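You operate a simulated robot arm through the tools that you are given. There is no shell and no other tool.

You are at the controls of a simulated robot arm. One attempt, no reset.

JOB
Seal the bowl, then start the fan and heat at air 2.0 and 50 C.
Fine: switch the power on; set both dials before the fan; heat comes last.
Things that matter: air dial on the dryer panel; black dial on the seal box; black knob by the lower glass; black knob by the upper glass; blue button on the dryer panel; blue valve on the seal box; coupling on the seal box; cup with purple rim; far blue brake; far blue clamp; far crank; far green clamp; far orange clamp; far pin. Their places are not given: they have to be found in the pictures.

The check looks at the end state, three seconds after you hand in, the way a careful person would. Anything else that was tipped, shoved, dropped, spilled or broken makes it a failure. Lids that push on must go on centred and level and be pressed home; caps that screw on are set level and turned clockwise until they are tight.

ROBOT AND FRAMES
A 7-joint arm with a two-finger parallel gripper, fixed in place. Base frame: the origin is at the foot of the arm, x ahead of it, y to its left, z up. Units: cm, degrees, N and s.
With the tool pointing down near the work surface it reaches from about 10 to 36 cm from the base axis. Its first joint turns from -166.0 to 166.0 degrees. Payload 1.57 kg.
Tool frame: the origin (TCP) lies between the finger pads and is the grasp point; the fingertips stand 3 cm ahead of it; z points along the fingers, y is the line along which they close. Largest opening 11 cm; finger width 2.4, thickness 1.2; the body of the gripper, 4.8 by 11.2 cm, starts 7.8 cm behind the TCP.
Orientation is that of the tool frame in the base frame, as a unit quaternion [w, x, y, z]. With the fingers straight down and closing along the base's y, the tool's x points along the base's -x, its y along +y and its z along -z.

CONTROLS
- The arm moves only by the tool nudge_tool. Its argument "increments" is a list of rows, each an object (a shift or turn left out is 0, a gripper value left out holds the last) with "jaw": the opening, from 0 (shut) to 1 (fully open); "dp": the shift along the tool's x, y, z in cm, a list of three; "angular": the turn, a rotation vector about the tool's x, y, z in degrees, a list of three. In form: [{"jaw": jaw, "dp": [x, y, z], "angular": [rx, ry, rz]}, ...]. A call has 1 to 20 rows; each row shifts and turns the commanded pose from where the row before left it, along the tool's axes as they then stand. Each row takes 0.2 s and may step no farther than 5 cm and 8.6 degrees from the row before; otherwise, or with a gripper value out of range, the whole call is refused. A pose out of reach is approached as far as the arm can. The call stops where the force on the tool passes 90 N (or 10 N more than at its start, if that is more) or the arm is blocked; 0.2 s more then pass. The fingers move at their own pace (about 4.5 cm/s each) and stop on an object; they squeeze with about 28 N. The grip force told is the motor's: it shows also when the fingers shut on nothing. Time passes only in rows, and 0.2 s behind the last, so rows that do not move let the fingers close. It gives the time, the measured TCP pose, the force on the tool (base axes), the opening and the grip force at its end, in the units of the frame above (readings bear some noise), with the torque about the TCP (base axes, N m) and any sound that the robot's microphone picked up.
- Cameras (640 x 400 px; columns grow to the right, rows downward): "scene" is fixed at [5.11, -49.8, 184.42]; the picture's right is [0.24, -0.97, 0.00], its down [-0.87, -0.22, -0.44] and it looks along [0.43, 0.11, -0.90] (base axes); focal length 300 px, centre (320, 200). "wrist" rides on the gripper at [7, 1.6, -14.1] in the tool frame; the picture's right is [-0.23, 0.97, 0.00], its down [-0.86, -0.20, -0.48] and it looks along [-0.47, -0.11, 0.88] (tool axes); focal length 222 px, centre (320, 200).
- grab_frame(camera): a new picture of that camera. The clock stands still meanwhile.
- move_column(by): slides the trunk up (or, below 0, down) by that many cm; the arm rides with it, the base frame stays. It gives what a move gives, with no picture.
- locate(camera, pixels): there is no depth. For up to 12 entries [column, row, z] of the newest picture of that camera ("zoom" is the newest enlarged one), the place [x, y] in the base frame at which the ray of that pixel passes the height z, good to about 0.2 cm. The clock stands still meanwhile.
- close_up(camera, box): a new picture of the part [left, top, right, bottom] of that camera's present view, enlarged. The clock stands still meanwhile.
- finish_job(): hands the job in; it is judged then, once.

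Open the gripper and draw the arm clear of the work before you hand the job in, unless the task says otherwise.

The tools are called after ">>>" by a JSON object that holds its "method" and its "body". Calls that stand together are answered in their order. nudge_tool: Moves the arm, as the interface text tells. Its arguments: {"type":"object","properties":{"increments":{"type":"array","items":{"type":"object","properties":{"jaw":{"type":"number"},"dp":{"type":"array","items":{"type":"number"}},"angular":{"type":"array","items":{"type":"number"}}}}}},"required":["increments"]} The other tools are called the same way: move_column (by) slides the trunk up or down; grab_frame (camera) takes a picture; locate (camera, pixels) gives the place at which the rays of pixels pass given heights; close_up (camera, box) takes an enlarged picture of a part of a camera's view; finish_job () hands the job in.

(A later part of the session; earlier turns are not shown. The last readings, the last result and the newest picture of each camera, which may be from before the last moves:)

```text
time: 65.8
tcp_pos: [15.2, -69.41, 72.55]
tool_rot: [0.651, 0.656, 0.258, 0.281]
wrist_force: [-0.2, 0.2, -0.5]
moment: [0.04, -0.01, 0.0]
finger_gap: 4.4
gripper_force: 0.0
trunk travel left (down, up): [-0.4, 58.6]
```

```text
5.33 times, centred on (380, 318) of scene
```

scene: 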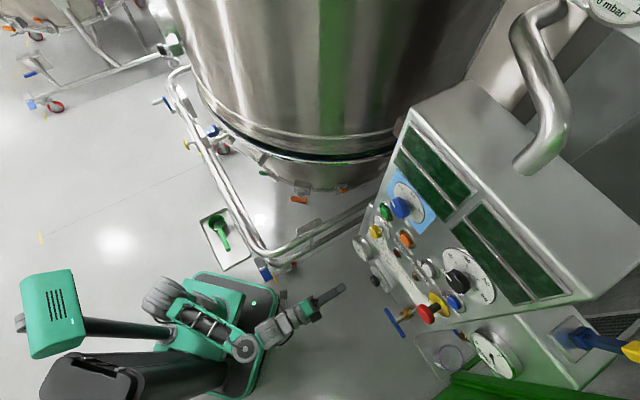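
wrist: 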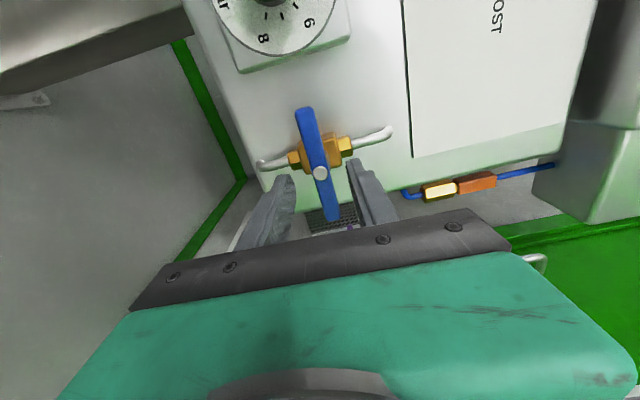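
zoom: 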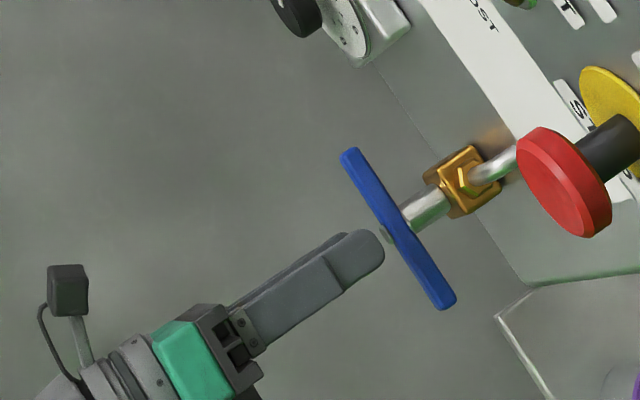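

The fingertips straddle the hub, about 1.4 cm short of the bar. I'll go in 2.4 cm and close on the bar.

>>> {"method": "nudge_tool", "body": {"increments": [{"dp": [0, 0, 1.2]}, {"dp": [0, 0, 1.2]}, {"jaw": 0.0}, {"jaw": 0.0}, {"jaw": 0.0}, {"jaw": 0.0}]}}

>>> {"method": "grab_frame", "body": {"camera": "wrist"}}

>>> {"method": "close_up", "body": {"camera": "scene", "box": [320, 280, 440, 355]}}

```text
time: 67.2
tcp_pos: [16.86, -71.03, 72.57]
tool_rot: [0.651, 0.656, 0.259, 0.28]
wrist_force: [0.7, -1.1, -3.1]
moment: [-0.32, 0.63, -0.03]
finger_gap: 1.63
gripper_force: 31.5
trunk travel left (down, up): [-0.4, 58.6]
```

```text
taken
```

wrist: 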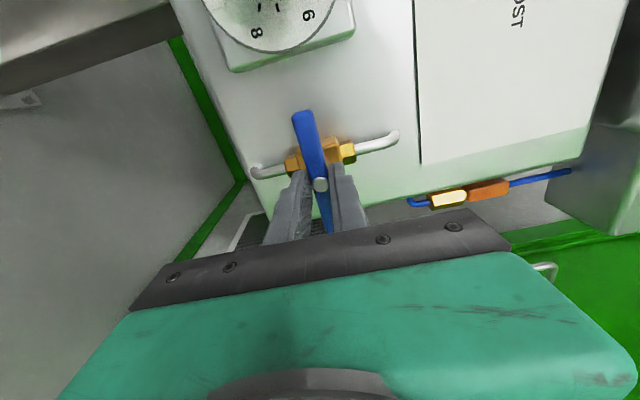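

```text
5.33 times, centred on (380, 318) of scene
```

zoom: 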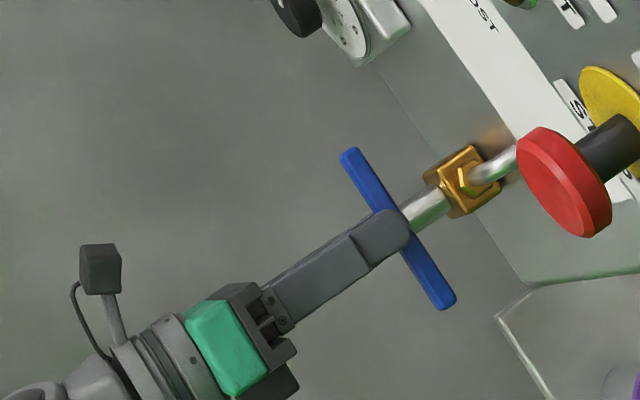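

The bar is gripped (gap 1.63 cm, small forces). I'll turn it counter-clockwise (negative roll) by 17° first and watch the torque.

>>> {"method": "nudge_tool", "body": {"increments": [{"angular": [0, 0, -6]}, {"angular": [0, 0, -6]}, {"angular": [0, 0, -5]}]}}

```text
time: 68.0
tcp_pos: [16.91, -71.17, 72.4]
tool_rot: [0.685, 0.611, 0.355, 0.181]
wrist_force: [4.3, -6.4, -3.6]
moment: [0.23, 0.1, 0.08]
finger_gap: 1.6
gripper_force: 31.2
trunk travel left (down, up): [-0.4, 58.6]
```

Little torque. I'll check that the bar turned with the fingers.

>>> {"method": "close_up", "body": {"camera": "scene", "box": [320, 280, 440, 355]}}

>>> {"method": "grab_frame", "body": {"camera": "wrist"}}

```text
5.33 times, centred on (380, 318) of scene
```

zoom: 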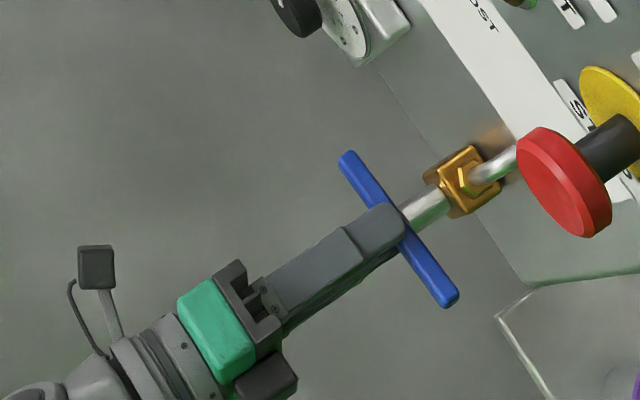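

```text
taken
```

wrist: 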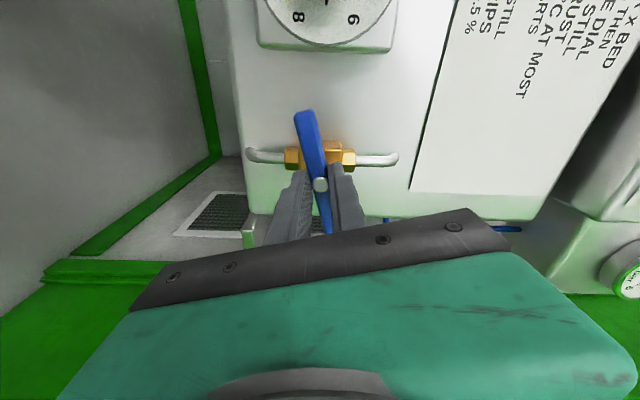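

The bar follows. I'll continue counter-clockwise by another 40°.

>>> {"method": "nudge_tool", "body": {"increments": [{"angular": [0, 0, -8]}, {"angular": [0, 0, -8]}, {"angular": [0, 0, -8]}, {"angular": [0, 0, -8]}, {"angular": [0, 0, -8]}]}}

>>> {"method": "grab_frame", "body": {"camera": "wrist"}}

>>> {"method": "close_up", "body": {"camera": "scene", "box": [340, 220, 440, 345]}}

```text
time: 69.2
tcp_pos: [16.99, -71.1, 72.43]
tool_rot: [0.705, 0.454, 0.541, -0.066]
wrist_force: [3.7, -13.7, -8.4]
moment: [0.21, 0.18, -0.07]
finger_gap: 1.58
gripper_force: 31.8
trunk travel left (down, up): [-0.4, 58.6]
```

```text
taken
```

wrist: 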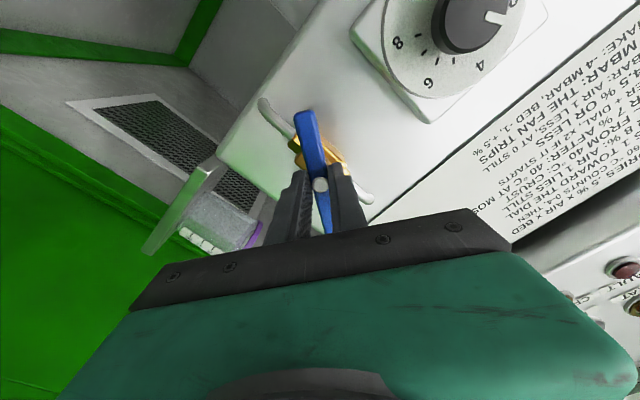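

```text
3.20 times, centred on (390, 282) of scene
```

zoom: 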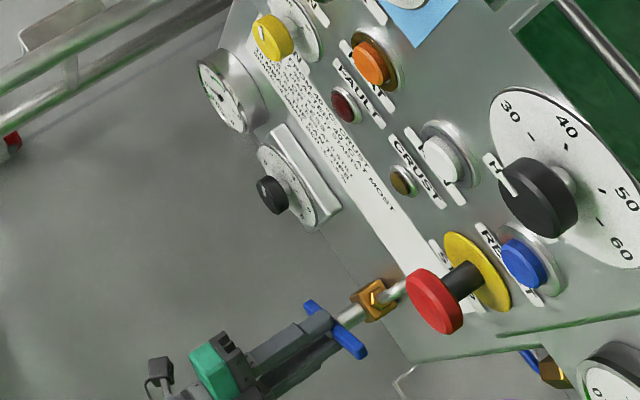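

No stop yet at about 57°. I'll turn the remaining 33° to bring the bar parallel to the pipe.

>>> {"method": "nudge_tool", "body": {"increments": [{"angular": [0, 0, -8]}, {"angular": [0, 0, -8]}, {"angular": [0, 0, -8]}, {"angular": [0, 0, -8]}]}}

>>> {"method": "grab_frame", "body": {"camera": "wrist"}}

>>> {"method": "close_up", "body": {"camera": "scene", "box": [340, 220, 440, 345]}}

```text
time: 70.2
tcp_pos: [16.77, -71.18, 72.27]
tool_rot: [0.66, 0.287, 0.646, -0.256]
wrist_force: [0.9, -20.8, -13.3]
moment: [-0.17, -0.18, -0.2]
finger_gap: 1.58
gripper_force: 31.1
trunk travel left (down, up): [-0.4, 58.6]
```

```text
taken
```

wrist: 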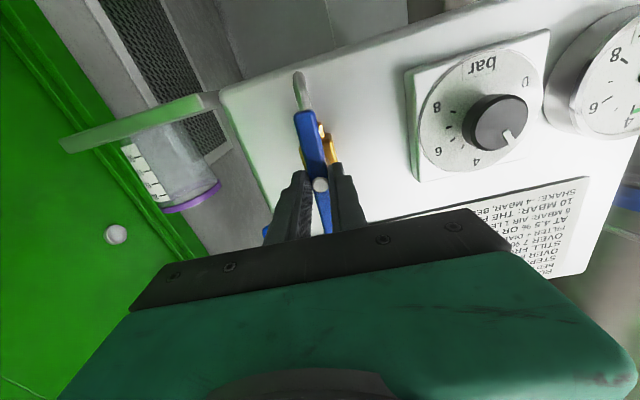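

```text
3.20 times, centred on (390, 282) of scene
```

zoom: 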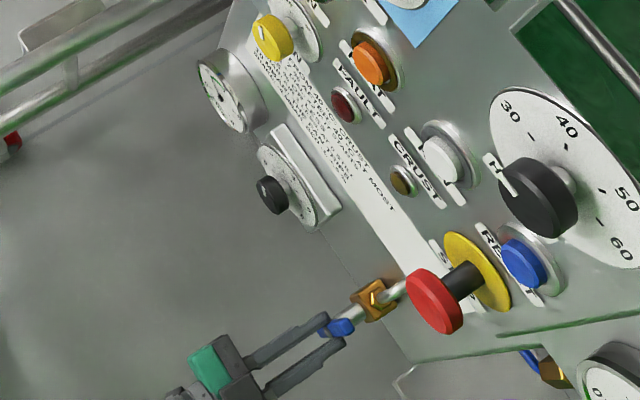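

The bar is now nearly vertical along the pipe. I'll check the seal gauge.

>>> {"method": "close_up", "body": {"camera": "scene", "box": [345, 230, 385, 270]}}

>>> {"method": "close_up", "body": {"camera": "wrist", "box": [400, 20, 640, 200]}}

>>> {"method": "close_up", "body": {"camera": "wrist", "box": [250, 60, 390, 240]}}

```text
10.00 times, centred on (365, 250) of scene
```

zoom: 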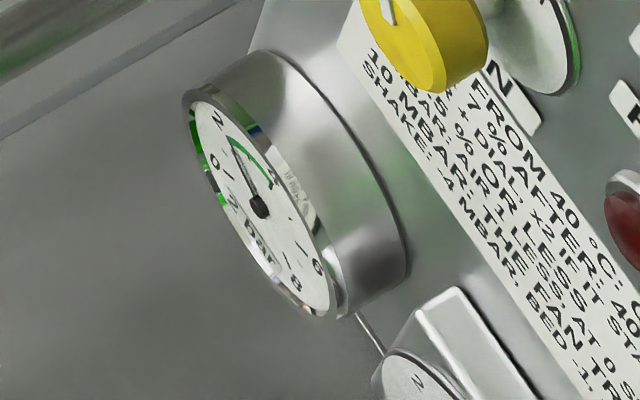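

```text
2.22 times, centred on (520, 110) of wrist
```

zoom: 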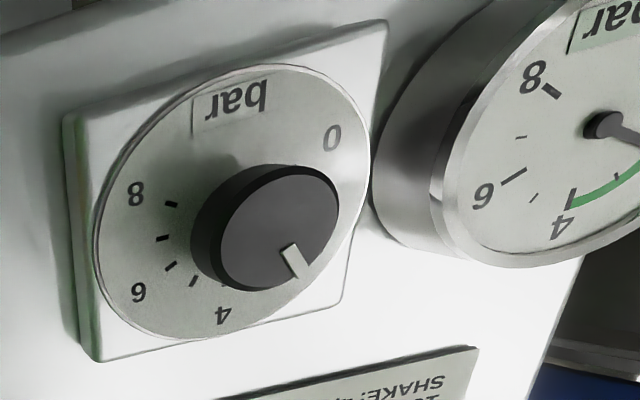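

```text
2.22 times, centred on (320, 150) of wrist
```

zoom: 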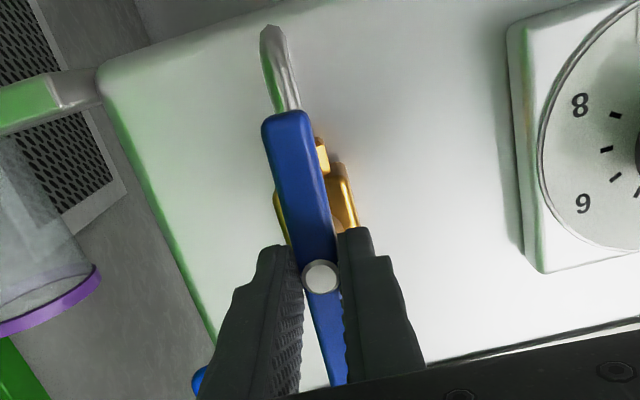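

Tool x is exactly down, so the bar has turned 90° and the gauge needle has left 0 and lies at the start of the green arc. I'll release the bar, back off 5 cm and read the gauge.

>>> {"method": "nudge_tool", "body": {"increments": [{"jaw": 0.4}, {"jaw": 0.4}, {"jaw": 0.4}, {"jaw": 0.4, "dp": [0, 0, -2]}, {"jaw": 0.4, "dp": [0, 0, -3]}, {"jaw": 0.4, "dp": [0, 0, -3]}]}}

>>> {"method": "grab_frame", "body": {"camera": "wrist"}}

>>> {"method": "close_up", "body": {"camera": "scene", "box": [345, 230, 385, 270]}}

>>> {"method": "close_up", "body": {"camera": "scene", "box": [340, 270, 440, 345]}}

```text
time: 71.6
tcp_pos: [11.14, -65.42, 72.38]
tool_rot: [0.661, 0.286, 0.645, -0.257]
wrist_force: [0.4, -0.1, -0.6]
moment: [-0.04, 0.03, 0.0]
finger_gap: 4.4
gripper_force: 0.1
trunk travel left (down, up): [-0.4, 58.6]
```

```text
taken
```

wrist: 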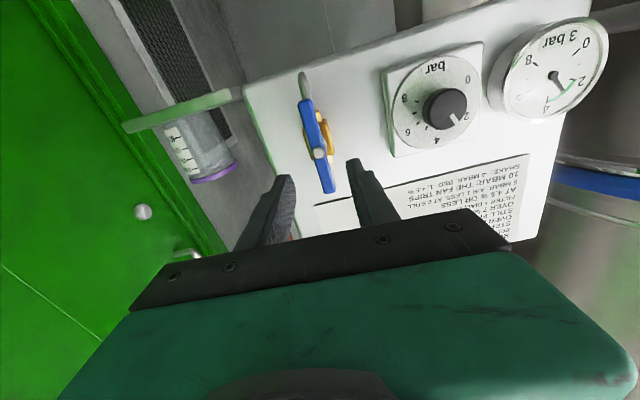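

```text
10.00 times, centred on (365, 250) of scene
```

zoom: 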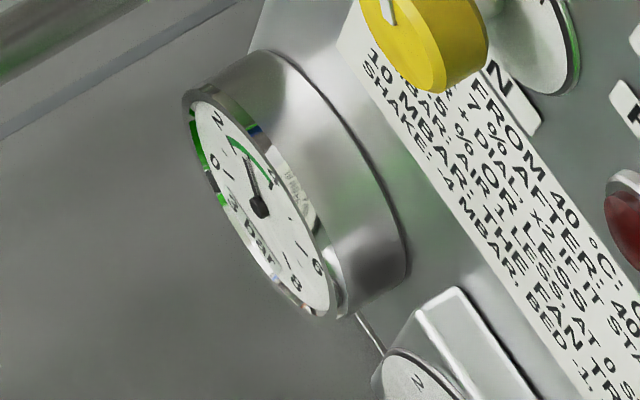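

```text
5.33 times, centred on (390, 308) of scene
```

zoom: 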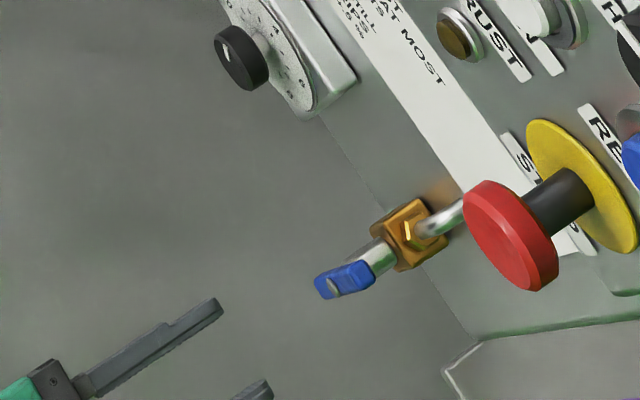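

The seal gauge now reads "3 bar" with the needle mid-green. I'll check the gauge closely and the gap between bowl and housing.

>>> {"method": "close_up", "body": {"camera": "wrist", "box": [380, 10, 620, 160]}}

>>> {"method": "close_up", "body": {"camera": "scene", "box": [190, 90, 410, 210]}}

```text
2.67 times, centred on (500, 85) of wrist
```

zoom: 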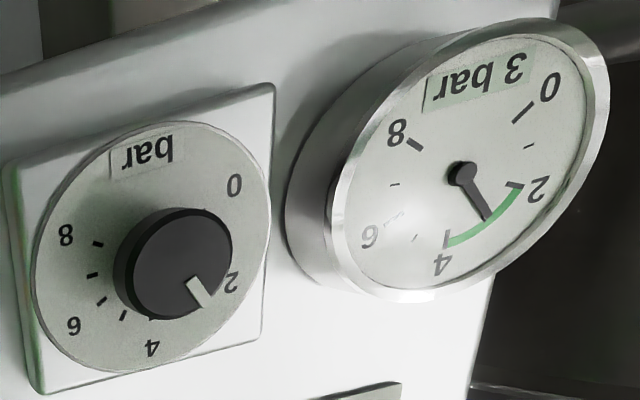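

```text
2.91 times, centred on (300, 150) of scene
```

zoom: 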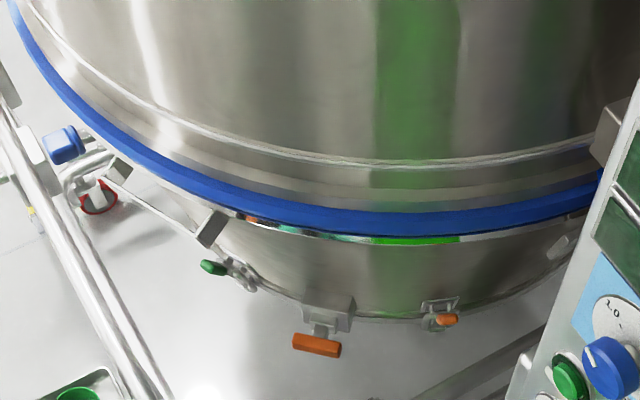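

The blue seal now fills the gap all round: the bowl is sealed at 3 bar. Next is the MAIN switch: I'll raise the trunk 37 cm (tips stay 6 cm clear of the STOP button) and shift left to it.

>>> {"method": "move_column", "body": {"by": 37}}

>>> {"method": "nudge_tool", "body": {"increments": [{"dp": [0, 4, 0]}, {"dp": [0, 4, 0]}, {"dp": [0, 4, 0]}, {"dp": [0, 4, 0]}, {"dp": [0, 4, 0]}, {"dp": [0, 2.5, 0]}]}}

>>> {"method": "grab_frame", "body": {"camera": "wrist"}}

>>> {"method": "grab_frame", "body": {"camera": "scene"}}

```text
time: 75.1
tcp_pos: [11.14, -65.4, 109.47]
tool_rot: [0.661, 0.286, 0.644, -0.256]
wrist_force: [0.3, 0.3, 0.1]
moment: [0.04, 0.02, -0.02]
finger_gap: 4.39
gripper_force: 0.0
trunk travel left (down, up): [-37.4, 21.6]
```

```text
time: 76.5
tcp_pos: [27.17, -49.4, 110.47]
tool_rot: [0.661, 0.286, 0.645, -0.256]
wrist_force: [-0.1, 0.0, -0.6]
moment: [-0.03, -0.01, 0.01]
finger_gap: 4.38
gripper_force: 0.0
trunk travel left (down, up): [-37.4, 21.6]
```

```text
taken
```

wrist: 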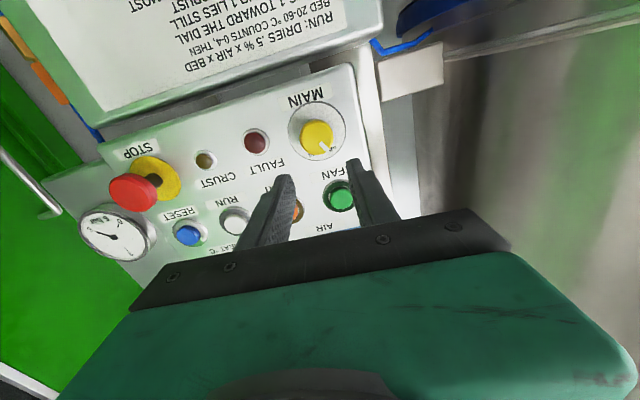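

```text
taken
```

scene: 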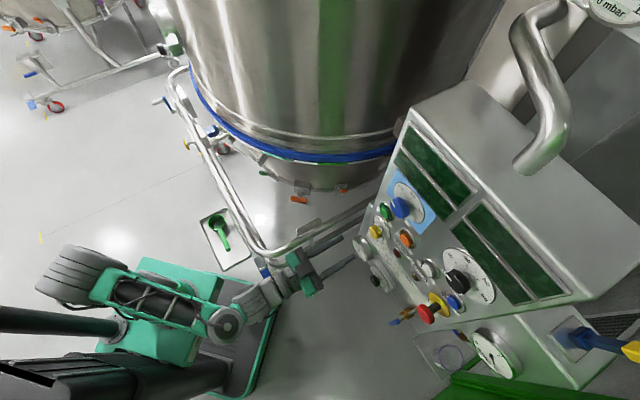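

The camera is now below the tool (picture upside down). MAIN is at (317,137). I'll enlarge to get its exact centre and pointer.

>>> {"method": "close_up", "body": {"camera": "wrist", "box": [260, 80, 380, 170]}}

>>> {"method": "close_up", "body": {"camera": "scene", "box": [355, 205, 415, 250]}}

```text
4.44 times, centred on (320, 125) of wrist
```

zoom: 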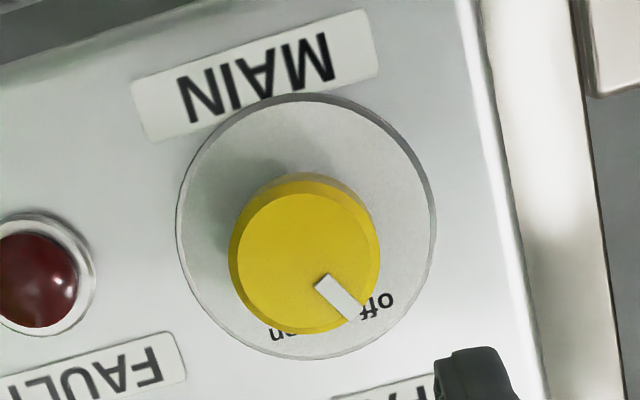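

```text
8.89 times, centred on (385, 228) of scene
```

zoom: 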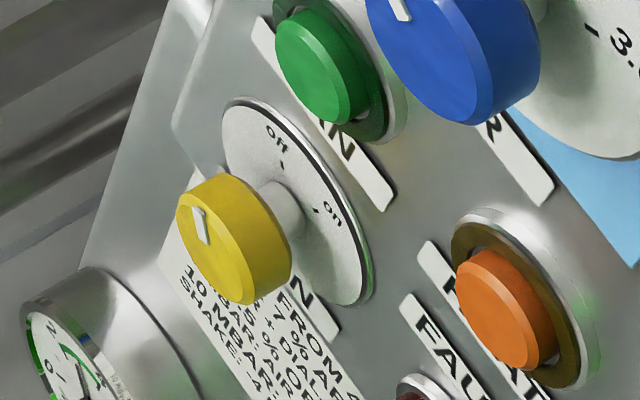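

The pointer stands at "off" (30° left of up) and "on" is about 30° right of up. The knob's centre is 1.39 cm below and 0.15 cm right of the tool axis. I'll align, open to 5.5 cm and approach to just before the knob.

>>> {"method": "nudge_tool", "body": {"increments": [{"jaw": 0.5, "dp": [1.39, -0.15, 1]}, {"jaw": 0.5, "dp": [0, 0, 2.5]}, {"jaw": 0.5, "dp": [0, 0, 2.5]}]}}

>>> {"method": "close_up", "body": {"camera": "wrist", "box": [220, 80, 420, 240]}}

>>> {"method": "close_up", "body": {"camera": "scene", "box": [320, 195, 420, 270]}}

```text
time: 77.3
tcp_pos: [31.45, -53.91, 109.12]
tool_rot: [0.661, 0.287, 0.644, -0.256]
wrist_force: [-0.3, 0.0, 0.6]
moment: [-0.01, 0.0, -0.04]
finger_gap: 5.51
gripper_force: 0.2
trunk travel left (down, up): [-37.4, 21.6]
```

```text
2.50 times, centred on (320, 160) of wrist
```

zoom: 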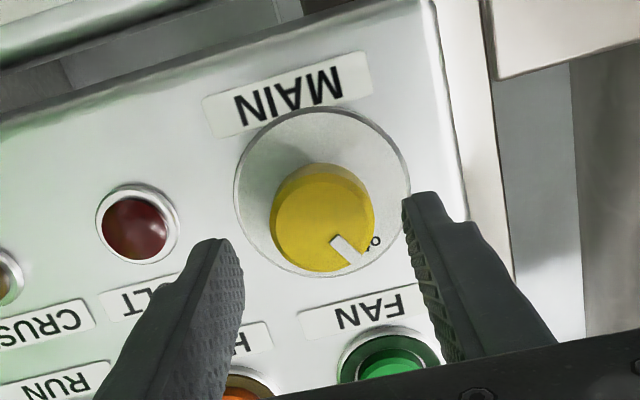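

```text
5.33 times, centred on (370, 232) of scene
```

zoom: 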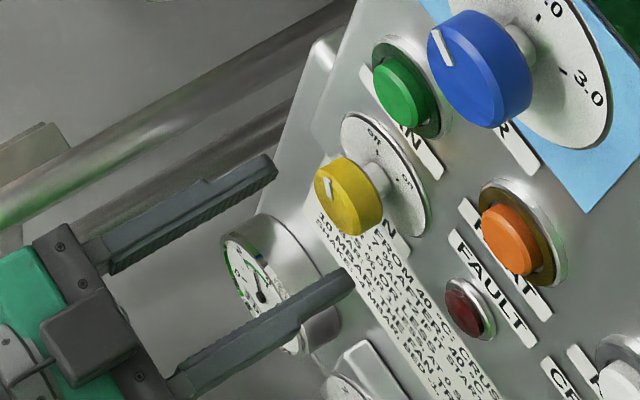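

The knob centre is at (320.8,170), exactly on the tool axis. I'll advance 3.5 cm so the fingertips straddle the knob and close.

>>> {"method": "nudge_tool", "body": {"increments": [{"jaw": 0.5, "dp": [0, 0, 1.8]}, {"jaw": 0.5, "dp": [0, 0, 1.7]}, {"jaw": 0.0}, {"jaw": 0.0}, {"jaw": 0.0}, {"jaw": 0.0}]}}

>>> {"method": "close_up", "body": {"camera": "scene", "box": [320, 195, 420, 270]}}

```text
time: 78.7
tcp_pos: [33.93, -56.24, 109.15]
tool_rot: [0.661, 0.286, 0.645, -0.256]
wrist_force: [4.9, 2.6, -1.0]
moment: [-0.06, -0.09, 0.33]
finger_gap: 3.76
gripper_force: 40.4
trunk travel left (down, up): [-37.4, 21.6]
```

```text
5.33 times, centred on (370, 232) of scene
```

zoom: 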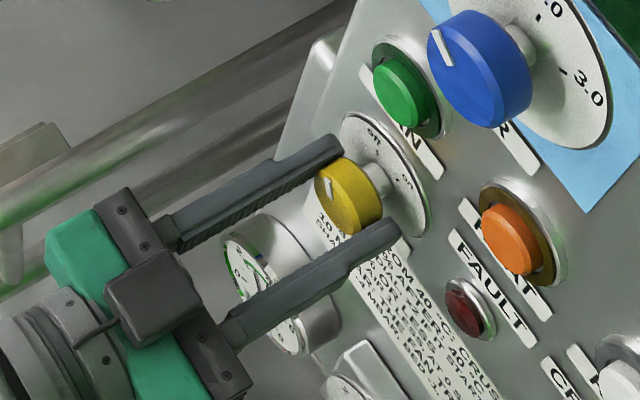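

Gripped at 3.76 cm. Now turning clockwise (positive roll) by 60° to "on".

>>> {"method": "nudge_tool", "body": {"increments": [{"angular": [0, 0, 7.5]}, {"angular": [0, 0, 7.5]}, {"angular": [0, 0, 7.5]}, {"angular": [0, 0, 7.5]}]}}

>>> {"method": "close_up", "body": {"camera": "scene", "box": [320, 195, 420, 270]}}

```text
time: 79.7
tcp_pos: [33.89, -56.34, 109.13]
tool_rot: [0.705, 0.443, 0.549, -0.075]
wrist_force: [6.1, 5.2, -0.2]
moment: [0.56, 0.57, 0.3]
finger_gap: 3.73
gripper_force: 43.6
trunk travel left (down, up): [-37.4, 21.6]
```

```text
5.33 times, centred on (370, 232) of scene
```

zoom: 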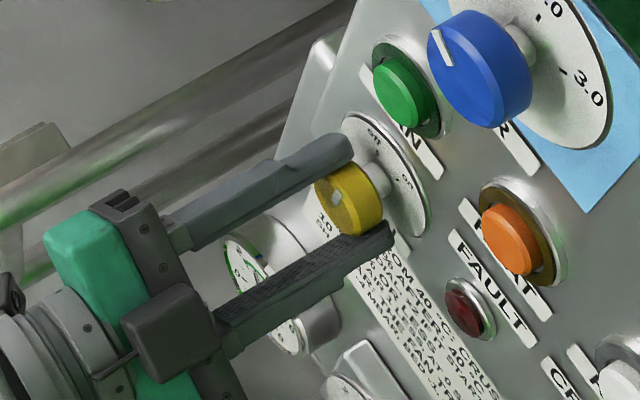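

Turning with the fingers, torque small. Continue the remaining 30°.

>>> {"method": "nudge_tool", "body": {"increments": [{"angular": [0, 0, 7.5]}, {"angular": [0, 0, 7.5]}, {"angular": [0, 0, 7.5]}, {"angular": [0, 0, 7.5]}]}}

>>> {"method": "grab_frame", "body": {"camera": "wrist"}}

>>> {"method": "close_up", "body": {"camera": "scene", "box": [355, 150, 515, 330]}}

```text
time: 80.7
tcp_pos: [33.99, -56.24, 109.22]
tool_rot: [0.7, 0.57, 0.415, 0.109]
wrist_force: [6.5, 6.6, -2.8]
moment: [-0.54, 0.56, -0.09]
finger_gap: 3.77
gripper_force: 43.9
trunk travel left (down, up): [-37.4, 21.6]
```

```text
taken
```

wrist: 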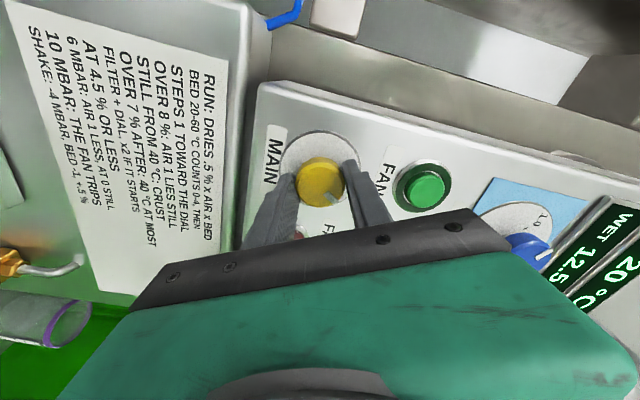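

```text
2.22 times, centred on (435, 240) of scene
```

zoom: 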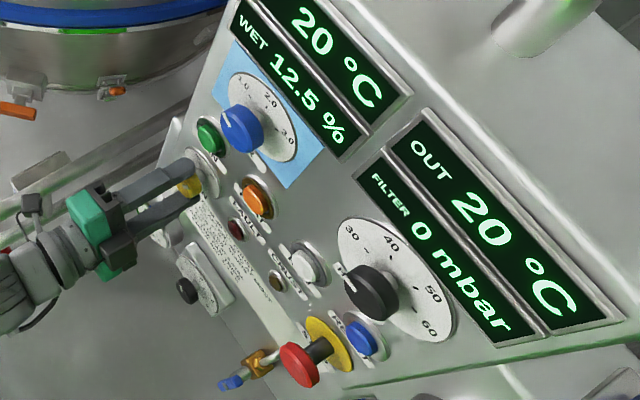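

The displays lit up (20 °C, WET 12.5 %, OUT 20 °C, FILTER 0 mbar), so the power is on. I'll release the knob and back off, then verify its pointer.

>>> {"method": "nudge_tool", "body": {"increments": [{"jaw": 0.5}, {"jaw": 0.5}, {"jaw": 0.5}, {"jaw": 0.5, "dp": [0, 0, -2.5]}, {"jaw": 0.5, "dp": [0, 0, -3]}, {"jaw": 0.5, "dp": [0, 0, -3]}]}}

>>> {"method": "close_up", "body": {"camera": "scene", "box": [355, 205, 415, 250]}}

>>> {"method": "close_up", "body": {"camera": "scene", "box": [385, 160, 515, 330]}}

>>> {"method": "grab_frame", "body": {"camera": "wrist"}}

```text
time: 82.1
tcp_pos: [27.88, -50.37, 109.13]
tool_rot: [0.701, 0.57, 0.416, 0.109]
wrist_force: [-0.3, -1.1, -0.6]
moment: [0.02, 0.0, -0.03]
finger_gap: 5.51
gripper_force: 0.0
trunk travel left (down, up): [-37.4, 21.6]
```

```text
8.89 times, centred on (385, 228) of scene
```

zoom: 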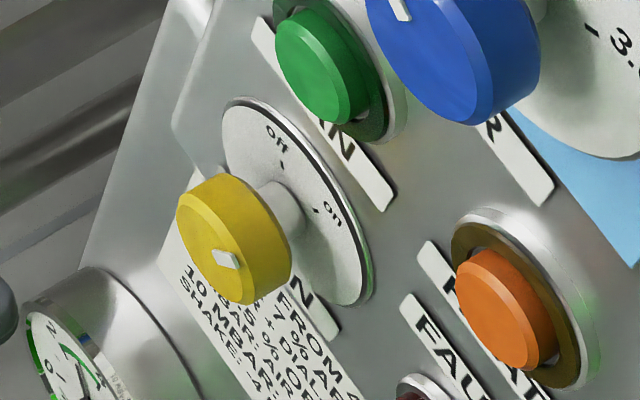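

```text
2.35 times, centred on (450, 245) of scene
```

zoom: 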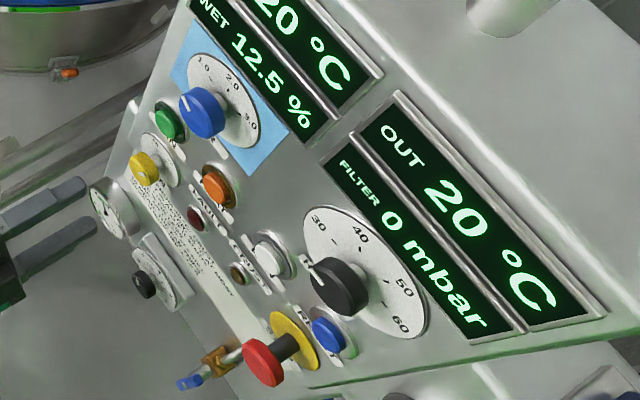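

```text
taken
```

wrist: 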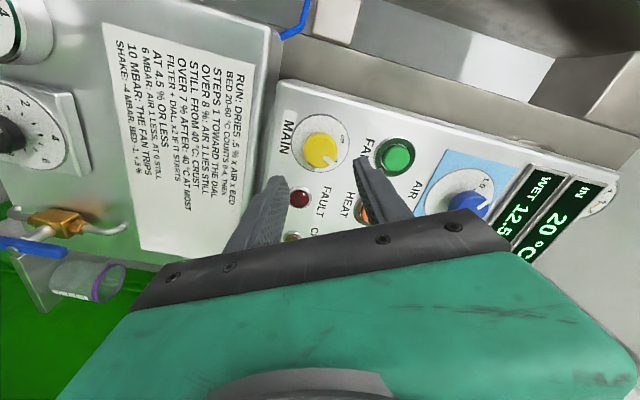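

MAIN now points to "on". Next the AIR dial at about u=-17.9, z=129.4: I'll raise the trunk 20.2 cm, roll back to camera-below and line up in front of it.

>>> {"method": "move_column", "body": {"by": 20.2}}

>>> {"method": "nudge_tool", "body": {"increments": [{"angular": [0, 0, -7.5]}, {"angular": [0, 0, -7.5]}, {"angular": [0, 0, -7.5]}, {"angular": [0, 0, -7.5]}, {"angular": [0, 0, -7.5]}, {"angular": [0, 0, -7.5]}, {"angular": [0, 0, -7.5]}, {"angular": [0, 0, -7.5]}, {"dp": [0, -2.0, 0]}]}}

>>> {"method": "grab_frame", "body": {"camera": "wrist"}}

>>> {"method": "close_up", "body": {"camera": "wrist", "box": [240, 70, 400, 190]}}

```text
time: 84.3
tcp_pos: [27.74, -50.18, 129.31]
tool_rot: [0.701, 0.57, 0.415, 0.108]
wrist_force: [0.3, -0.1, -0.6]
moment: [0.02, -0.02, 0.0]
finger_gap: 5.49
gripper_force: 0.0
trunk travel left (down, up): [-57.6, 1.4]
```

```text
time: 86.3
tcp_pos: [26.37, -51.79, 129.33]
tool_rot: [0.661, 0.285, 0.645, -0.257]
wrist_force: [0.4, 0.4, 0.3]
moment: [0.01, 0.01, 0.03]
finger_gap: 5.5
gripper_force: 0.0
trunk travel left (down, up): [-57.6, 1.4]
```

```text
taken
```

wrist: 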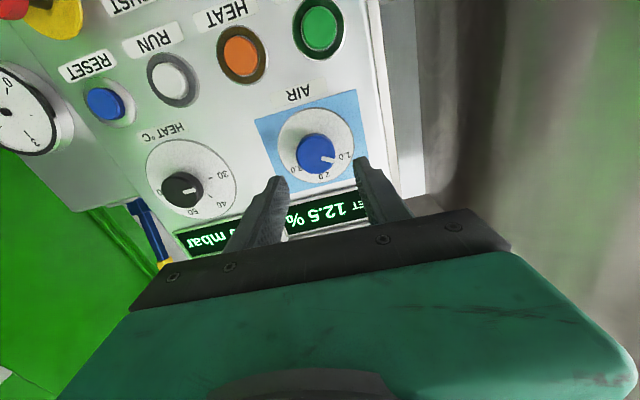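

```text
3.33 times, centred on (320, 130) of wrist
```

zoom: 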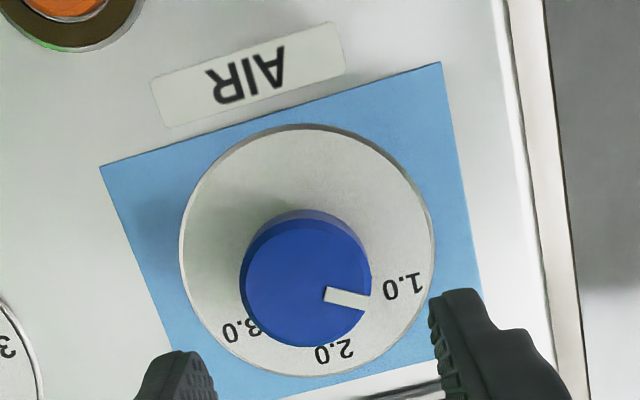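

AIR points at 1.0 (about 57° left of up), and 2.0 is straight up. The knob centre is 0.55 cm right of the axis. I'll align, approach 8.2 cm and grip.

>>> {"method": "nudge_tool", "body": {"increments": [{"jaw": 0.5, "dp": [-0.02, -0.55, 2]}, {"jaw": 0.5, "dp": [0, 0, 2.5]}, {"jaw": 0.5, "dp": [0, 0, 2]}]}}

>>> {"method": "close_up", "body": {"camera": "wrist", "box": [240, 90, 400, 210]}}

>>> {"method": "close_up", "body": {"camera": "scene", "box": [340, 160, 440, 240]}}

```text
time: 87.1
tcp_pos: [30.65, -56.59, 129.37]
tool_rot: [0.661, 0.287, 0.644, -0.257]
wrist_force: [-0.7, -0.6, -0.3]
moment: [0.01, -0.01, 0.02]
finger_gap: 5.49
gripper_force: 0.0
trunk travel left (down, up): [-57.6, 1.4]
```

```text
3.33 times, centred on (320, 150) of wrist
```

zoom: 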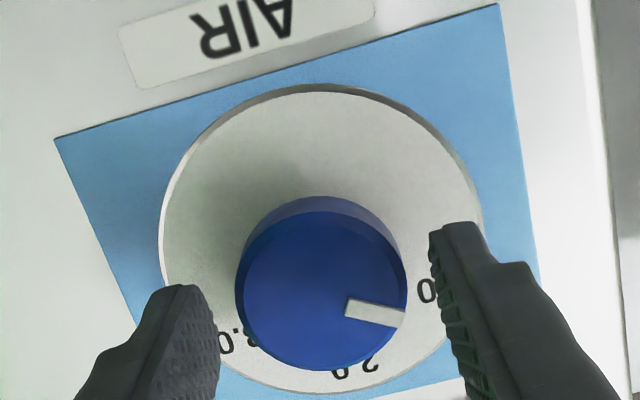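

```text
5.00 times, centred on (390, 200) of scene
```

zoom: 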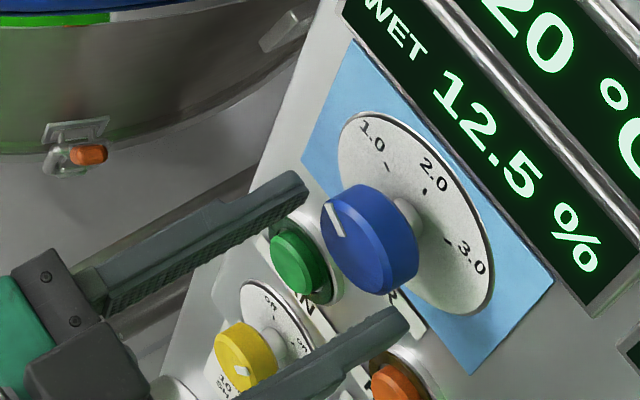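

Perfectly centred at (320.6,177). Advance 2 cm, close on the knob.

>>> {"method": "nudge_tool", "body": {"increments": [{"jaw": 0.5, "dp": [0, 0, 2]}, {"jaw": 0.0}, {"jaw": 0.0}, {"jaw": 0.0}]}}

```text
time: 88.1
tcp_pos: [31.99, -58.12, 129.28]
tool_rot: [0.661, 0.286, 0.645, -0.256]
wrist_force: [0.9, -1.1, -2.6]
moment: [-0.07, -0.08, 0.01]
finger_gap: 4.34
gripper_force: 33.5
trunk travel left (down, up): [-57.6, 1.4]
```

Gripped at 4.34 cm. I'll turn clockwise by 56° in small steps.

>>> {"method": "nudge_tool", "body": {"increments": [{"angular": [0, 0, 7]}, {"angular": [0, 0, 7]}, {"angular": [0, 0, 7]}, {"angular": [0, 0, 7]}, {"angular": [0, 0, 7]}, {"angular": [0, 0, 7]}, {"angular": [0, 0, 7]}, {"angular": [0, 0, 7]}, {"angular": [0, 0, 0]}]}}

>>> {"method": "close_up", "body": {"camera": "scene", "box": [370, 170, 440, 230]}}

>>> {"method": "grab_frame", "body": {"camera": "wrist"}}

```text
time: 90.1
tcp_pos: [32.19, -57.93, 129.34]
tool_rot: [0.704, 0.555, 0.434, 0.084]
wrist_force: [6.6, 8.1, -4.7]
moment: [0.23, 0.19, 0.02]
finger_gap: 4.32
gripper_force: 45.1
trunk travel left (down, up): [-57.6, 1.4]
```

```text
6.67 times, centred on (405, 200) of scene
```

zoom: 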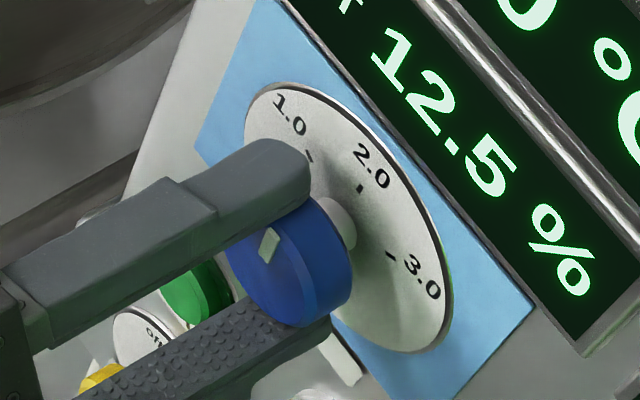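

```text
taken
```

wrist: 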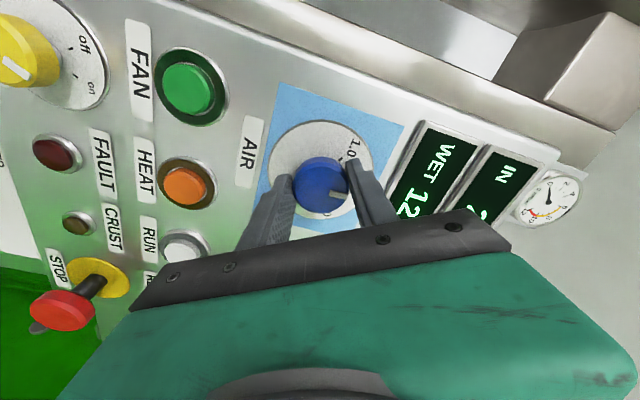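

I'll enlarge the knob to measure the pointer angle in the tool frame.

>>> {"method": "close_up", "body": {"camera": "wrist", "box": [260, 110, 400, 230]}}

```text
3.33 times, centred on (330, 170) of wrist
```

zoom: 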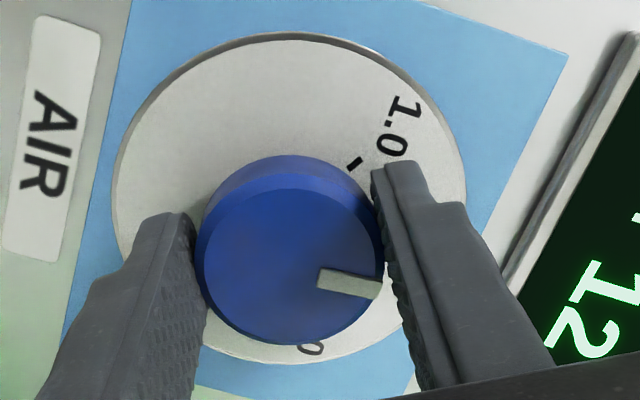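

The knob followed without slipping. I'll release, back off and roll the camera below to compare the pointer with the 2.0 tick.

>>> {"method": "nudge_tool", "body": {"increments": [{"jaw": 0.5}, {"jaw": 0.5}, {"jaw": 0.5, "dp": [0, 0, -1.5]}, {"jaw": 0.5, "dp": [0, 0, -3]}, {"jaw": 0.5, "dp": [0, 0, -3]}, {"angular": [0, 0, -7.4]}, {"angular": [0, 0, -7.4]}, {"angular": [0, 0, -7.4]}, {"angular": [0, 0, -7.4]}, {"angular": [0, 0, -7.4]}, {"angular": [0, 0, -7.4]}, {"angular": [0, 0, -7.4]}, {"angular": [0, 0, -7.2]}]}}

>>> {"method": "grab_frame", "body": {"camera": "wrist"}}

>>> {"method": "close_up", "body": {"camera": "wrist", "box": [260, 90, 380, 180]}}

>>> {"method": "close_up", "body": {"camera": "scene", "box": [375, 175, 435, 230]}}

```text
time: 92.9
tcp_pos: [26.78, -52.82, 129.25]
tool_rot: [0.654, 0.268, 0.652, -0.274]
wrist_force: [-0.3, 0.1, 0.2]
moment: [-0.02, 0.0, 0.02]
finger_gap: 5.52
gripper_force: 0.1
trunk travel left (down, up): [-57.6, 1.4]
```

```text
taken
```

wrist: 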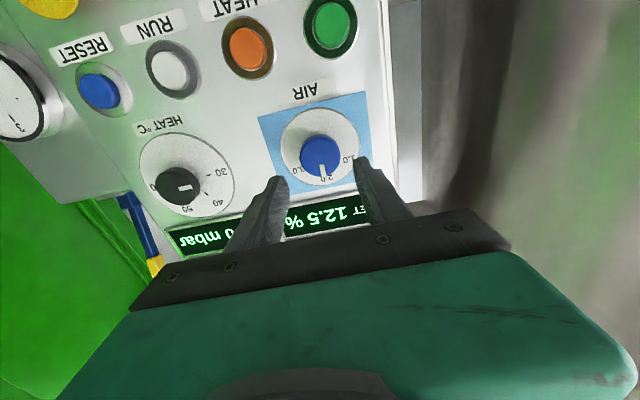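

```text
4.44 times, centred on (320, 135) of wrist
```

zoom: 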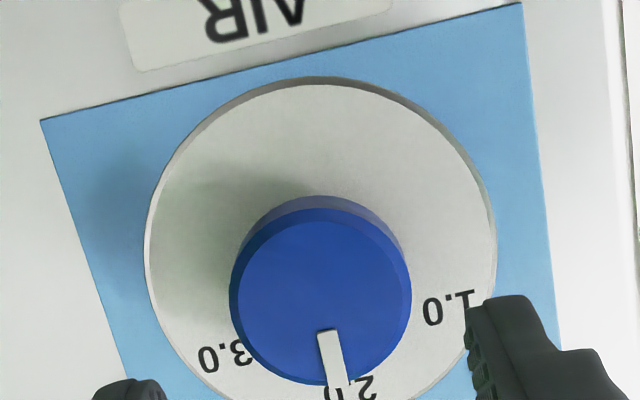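

```text
7.27 times, centred on (405, 202) of scene
```

zoom: 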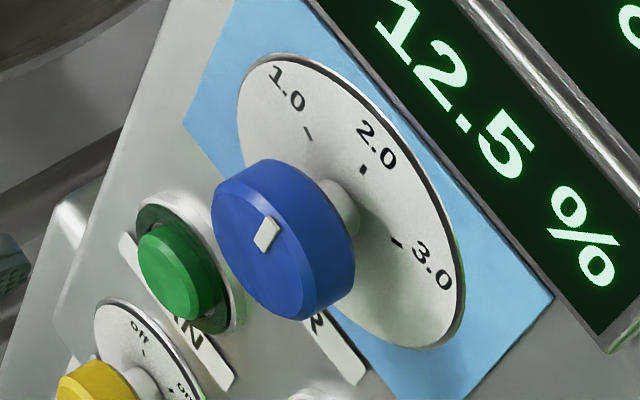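

The pointer seems about 4–5° short of straight up. I'll enlarge more for an accurate reading.

>>> {"method": "close_up", "body": {"camera": "wrist", "box": [296, 130, 352, 186]}}

>>> {"method": "close_up", "body": {"camera": "scene", "box": [387, 185, 427, 220]}}

```text
7.14 times, centred on (324, 158) of wrist
```

zoom: 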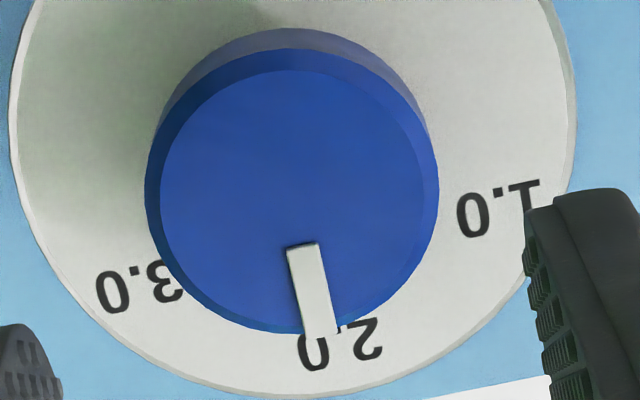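

```text
11.43 times, centred on (407, 202) of scene
```

zoom: 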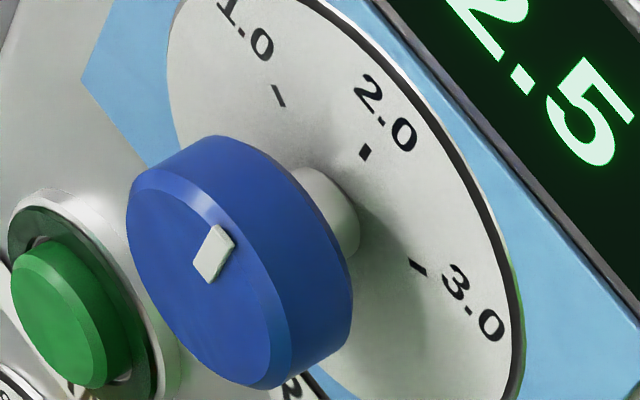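

The pointer and the "2.0" label are both about 1.5° right of vertical, so AIR is at 2.0. Next the HEAT °C dial at u≈-34.8, same height: I'll move 16.4 cm to the right and look.

>>> {"method": "nudge_tool", "body": {"increments": [{"dp": [0, -4, 0]}, {"dp": [0, -4, 0]}, {"dp": [0, -4, 0]}, {"dp": [0, -4.4, 0]}]}}

>>> {"method": "grab_frame", "body": {"camera": "wrist"}}

>>> {"method": "close_up", "body": {"camera": "wrist", "box": [260, 80, 400, 190]}}

```text
time: 93.9
tcp_pos: [14.87, -64.31, 129.14]
tool_rot: [0.654, 0.27, 0.652, -0.273]
wrist_force: [-0.4, 0.0, 0.7]
moment: [0.02, -0.03, 0.02]
finger_gap: 5.52
gripper_force: 0.0
trunk travel left (down, up): [-57.6, 1.4]
```

```text
taken
```

wrist: 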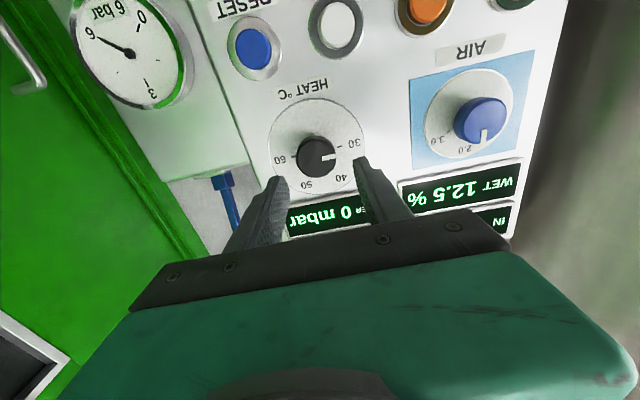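

```text
3.64 times, centred on (330, 135) of wrist
```

zoom: 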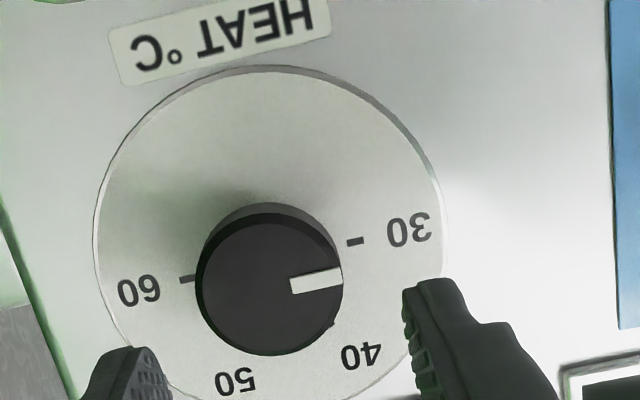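

HEAT °C marks: 30 at -84°, 40 at -27°, 50 at +28°, 60 at +84°; the pointer is at about 30. I'll align (0.47 cm right), pre-roll -40° for range, and approach to just short of the knob.

>>> {"method": "nudge_tool", "body": {"increments": [{"jaw": 0.5, "dp": [0, -0.47, 0]}, {"angular": [0, 0, -8]}, {"angular": [0, 0, -8]}, {"angular": [0, 0, -8]}, {"angular": [0, 0, -8]}, {"angular": [0, 0, -8]}, {"dp": [0, 0, 2.5]}, {"dp": [0, 0, 2.5]}]}}

>>> {"method": "grab_frame", "body": {"camera": "wrist"}}

>>> {"method": "close_up", "body": {"camera": "scene", "box": [390, 240, 490, 315]}}

```text
time: 95.7
tcp_pos: [18.13, -68.29, 129.35]
tool_rot: [0.52, 0.03, 0.704, -0.482]
wrist_force: [0.0, 0.8, -0.6]
moment: [-0.02, 0.01, -0.02]
finger_gap: 5.48
gripper_force: 0.0
trunk travel left (down, up): [-57.6, 1.4]
```

```text
taken
```

wrist: 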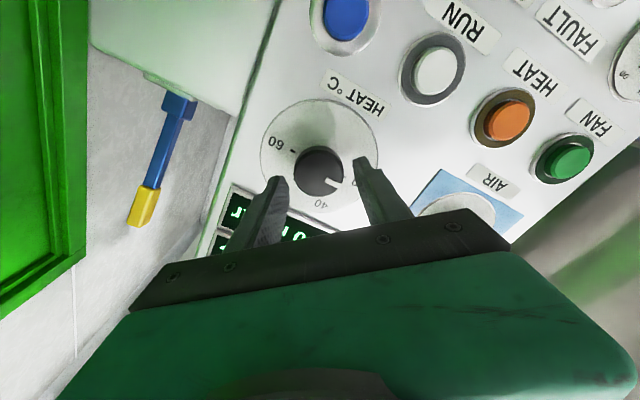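

```text
5.33 times, centred on (440, 278) of scene
```

zoom: 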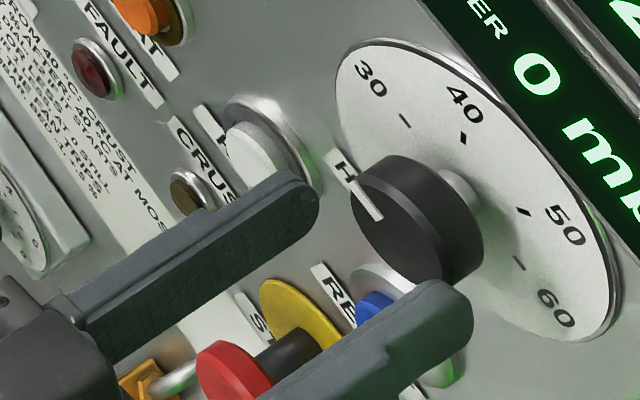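

Let me check the centring of the knob before closing.

>>> {"method": "close_up", "body": {"camera": "wrist", "box": [260, 120, 380, 220]}}

```text
4.00 times, centred on (320, 170) of wrist
```

zoom: 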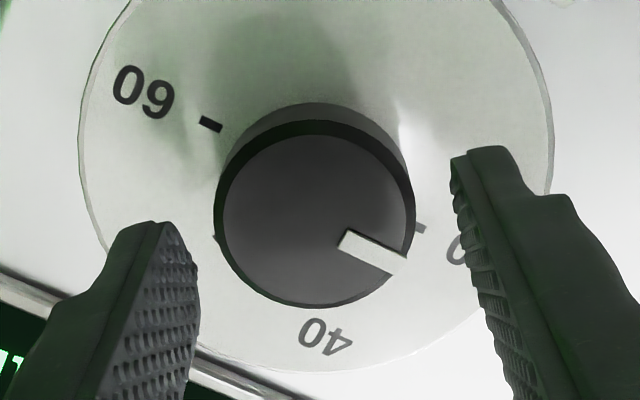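

The knob centre is about 0.17 cm off to the left in the picture; I correct that, advance 2.2 cm and close.

>>> {"method": "nudge_tool", "body": {"increments": [{"jaw": 0.5, "dp": [0.05, -0.17, 1.2]}, {"jaw": 0.5, "dp": [0, 0, 1.0]}, {"jaw": 0.0}, {"jaw": 0.0}, {"jaw": 0.0}]}}

```text
time: 96.9
tcp_pos: [19.61, -69.84, 129.26]
tool_rot: [0.521, 0.031, 0.705, -0.481]
wrist_force: [-0.3, -0.5, -0.3]
moment: [0.02, 0.02, 0.26]
finger_gap: 4.34
gripper_force: 33.7
trunk travel left (down, up): [-57.6, 1.4]
```

Gripped cleanly. Turning clockwise by 112° in 14 steps of 8°.

>>> {"method": "nudge_tool", "body": {"increments": [{"angular": [0, 0, 8]}, {"angular": [0, 0, 8]}, {"angular": [0, 0, 8]}, {"angular": [0, 0, 8]}, {"angular": [0, 0, 8]}, {"angular": [0, 0, 8]}, {"angular": [0, 0, 8]}]}}

>>> {"method": "nudge_tool", "body": {"increments": [{"angular": [0, 0, 8]}, {"angular": [0, 0, 8]}, {"angular": [0, 0, 8]}, {"angular": [0, 0, 8]}, {"angular": [0, 0, 8]}, {"angular": [0, 0, 8]}, {"angular": [0, 0, 8]}, {"angular": [0, 0, 0]}]}}

>>> {"method": "close_up", "body": {"camera": "scene", "box": [390, 240, 490, 315]}}

>>> {"method": "grab_frame", "body": {"camera": "wrist"}}

```text
time: 98.5
tcp_pos: [19.74, -69.92, 129.46]
tool_rot: [0.686, 0.359, 0.607, -0.179]
wrist_force: [1.5, 4.5, -3.9]
moment: [0.42, 0.41, -0.09]
finger_gap: 4.36
gripper_force: 45.5
trunk travel left (down, up): [-57.6, 1.4]
```

```text
time: 100.3
tcp_pos: [19.75, -69.9, 129.52]
tool_rot: [0.69, 0.602, 0.368, 0.163]
wrist_force: [4.0, 6.4, -5.8]
moment: [0.06, 0.06, -0.37]
finger_gap: 4.35
gripper_force: 44.7
trunk travel left (down, up): [-57.6, 1.4]
```

```text
5.33 times, centred on (440, 278) of scene
```

zoom: 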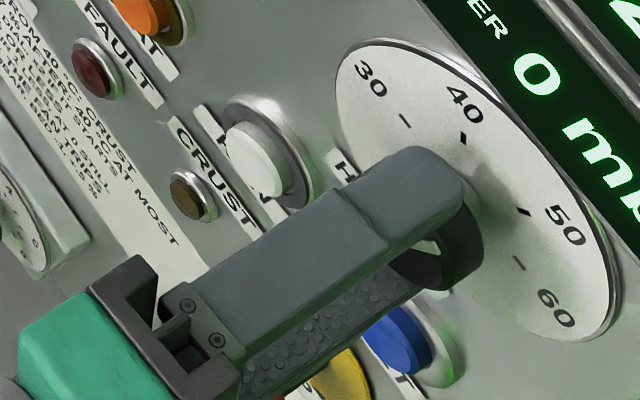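

```text
taken
```

wrist: 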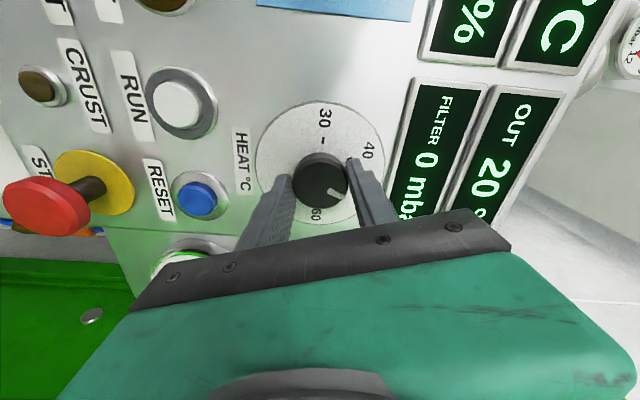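

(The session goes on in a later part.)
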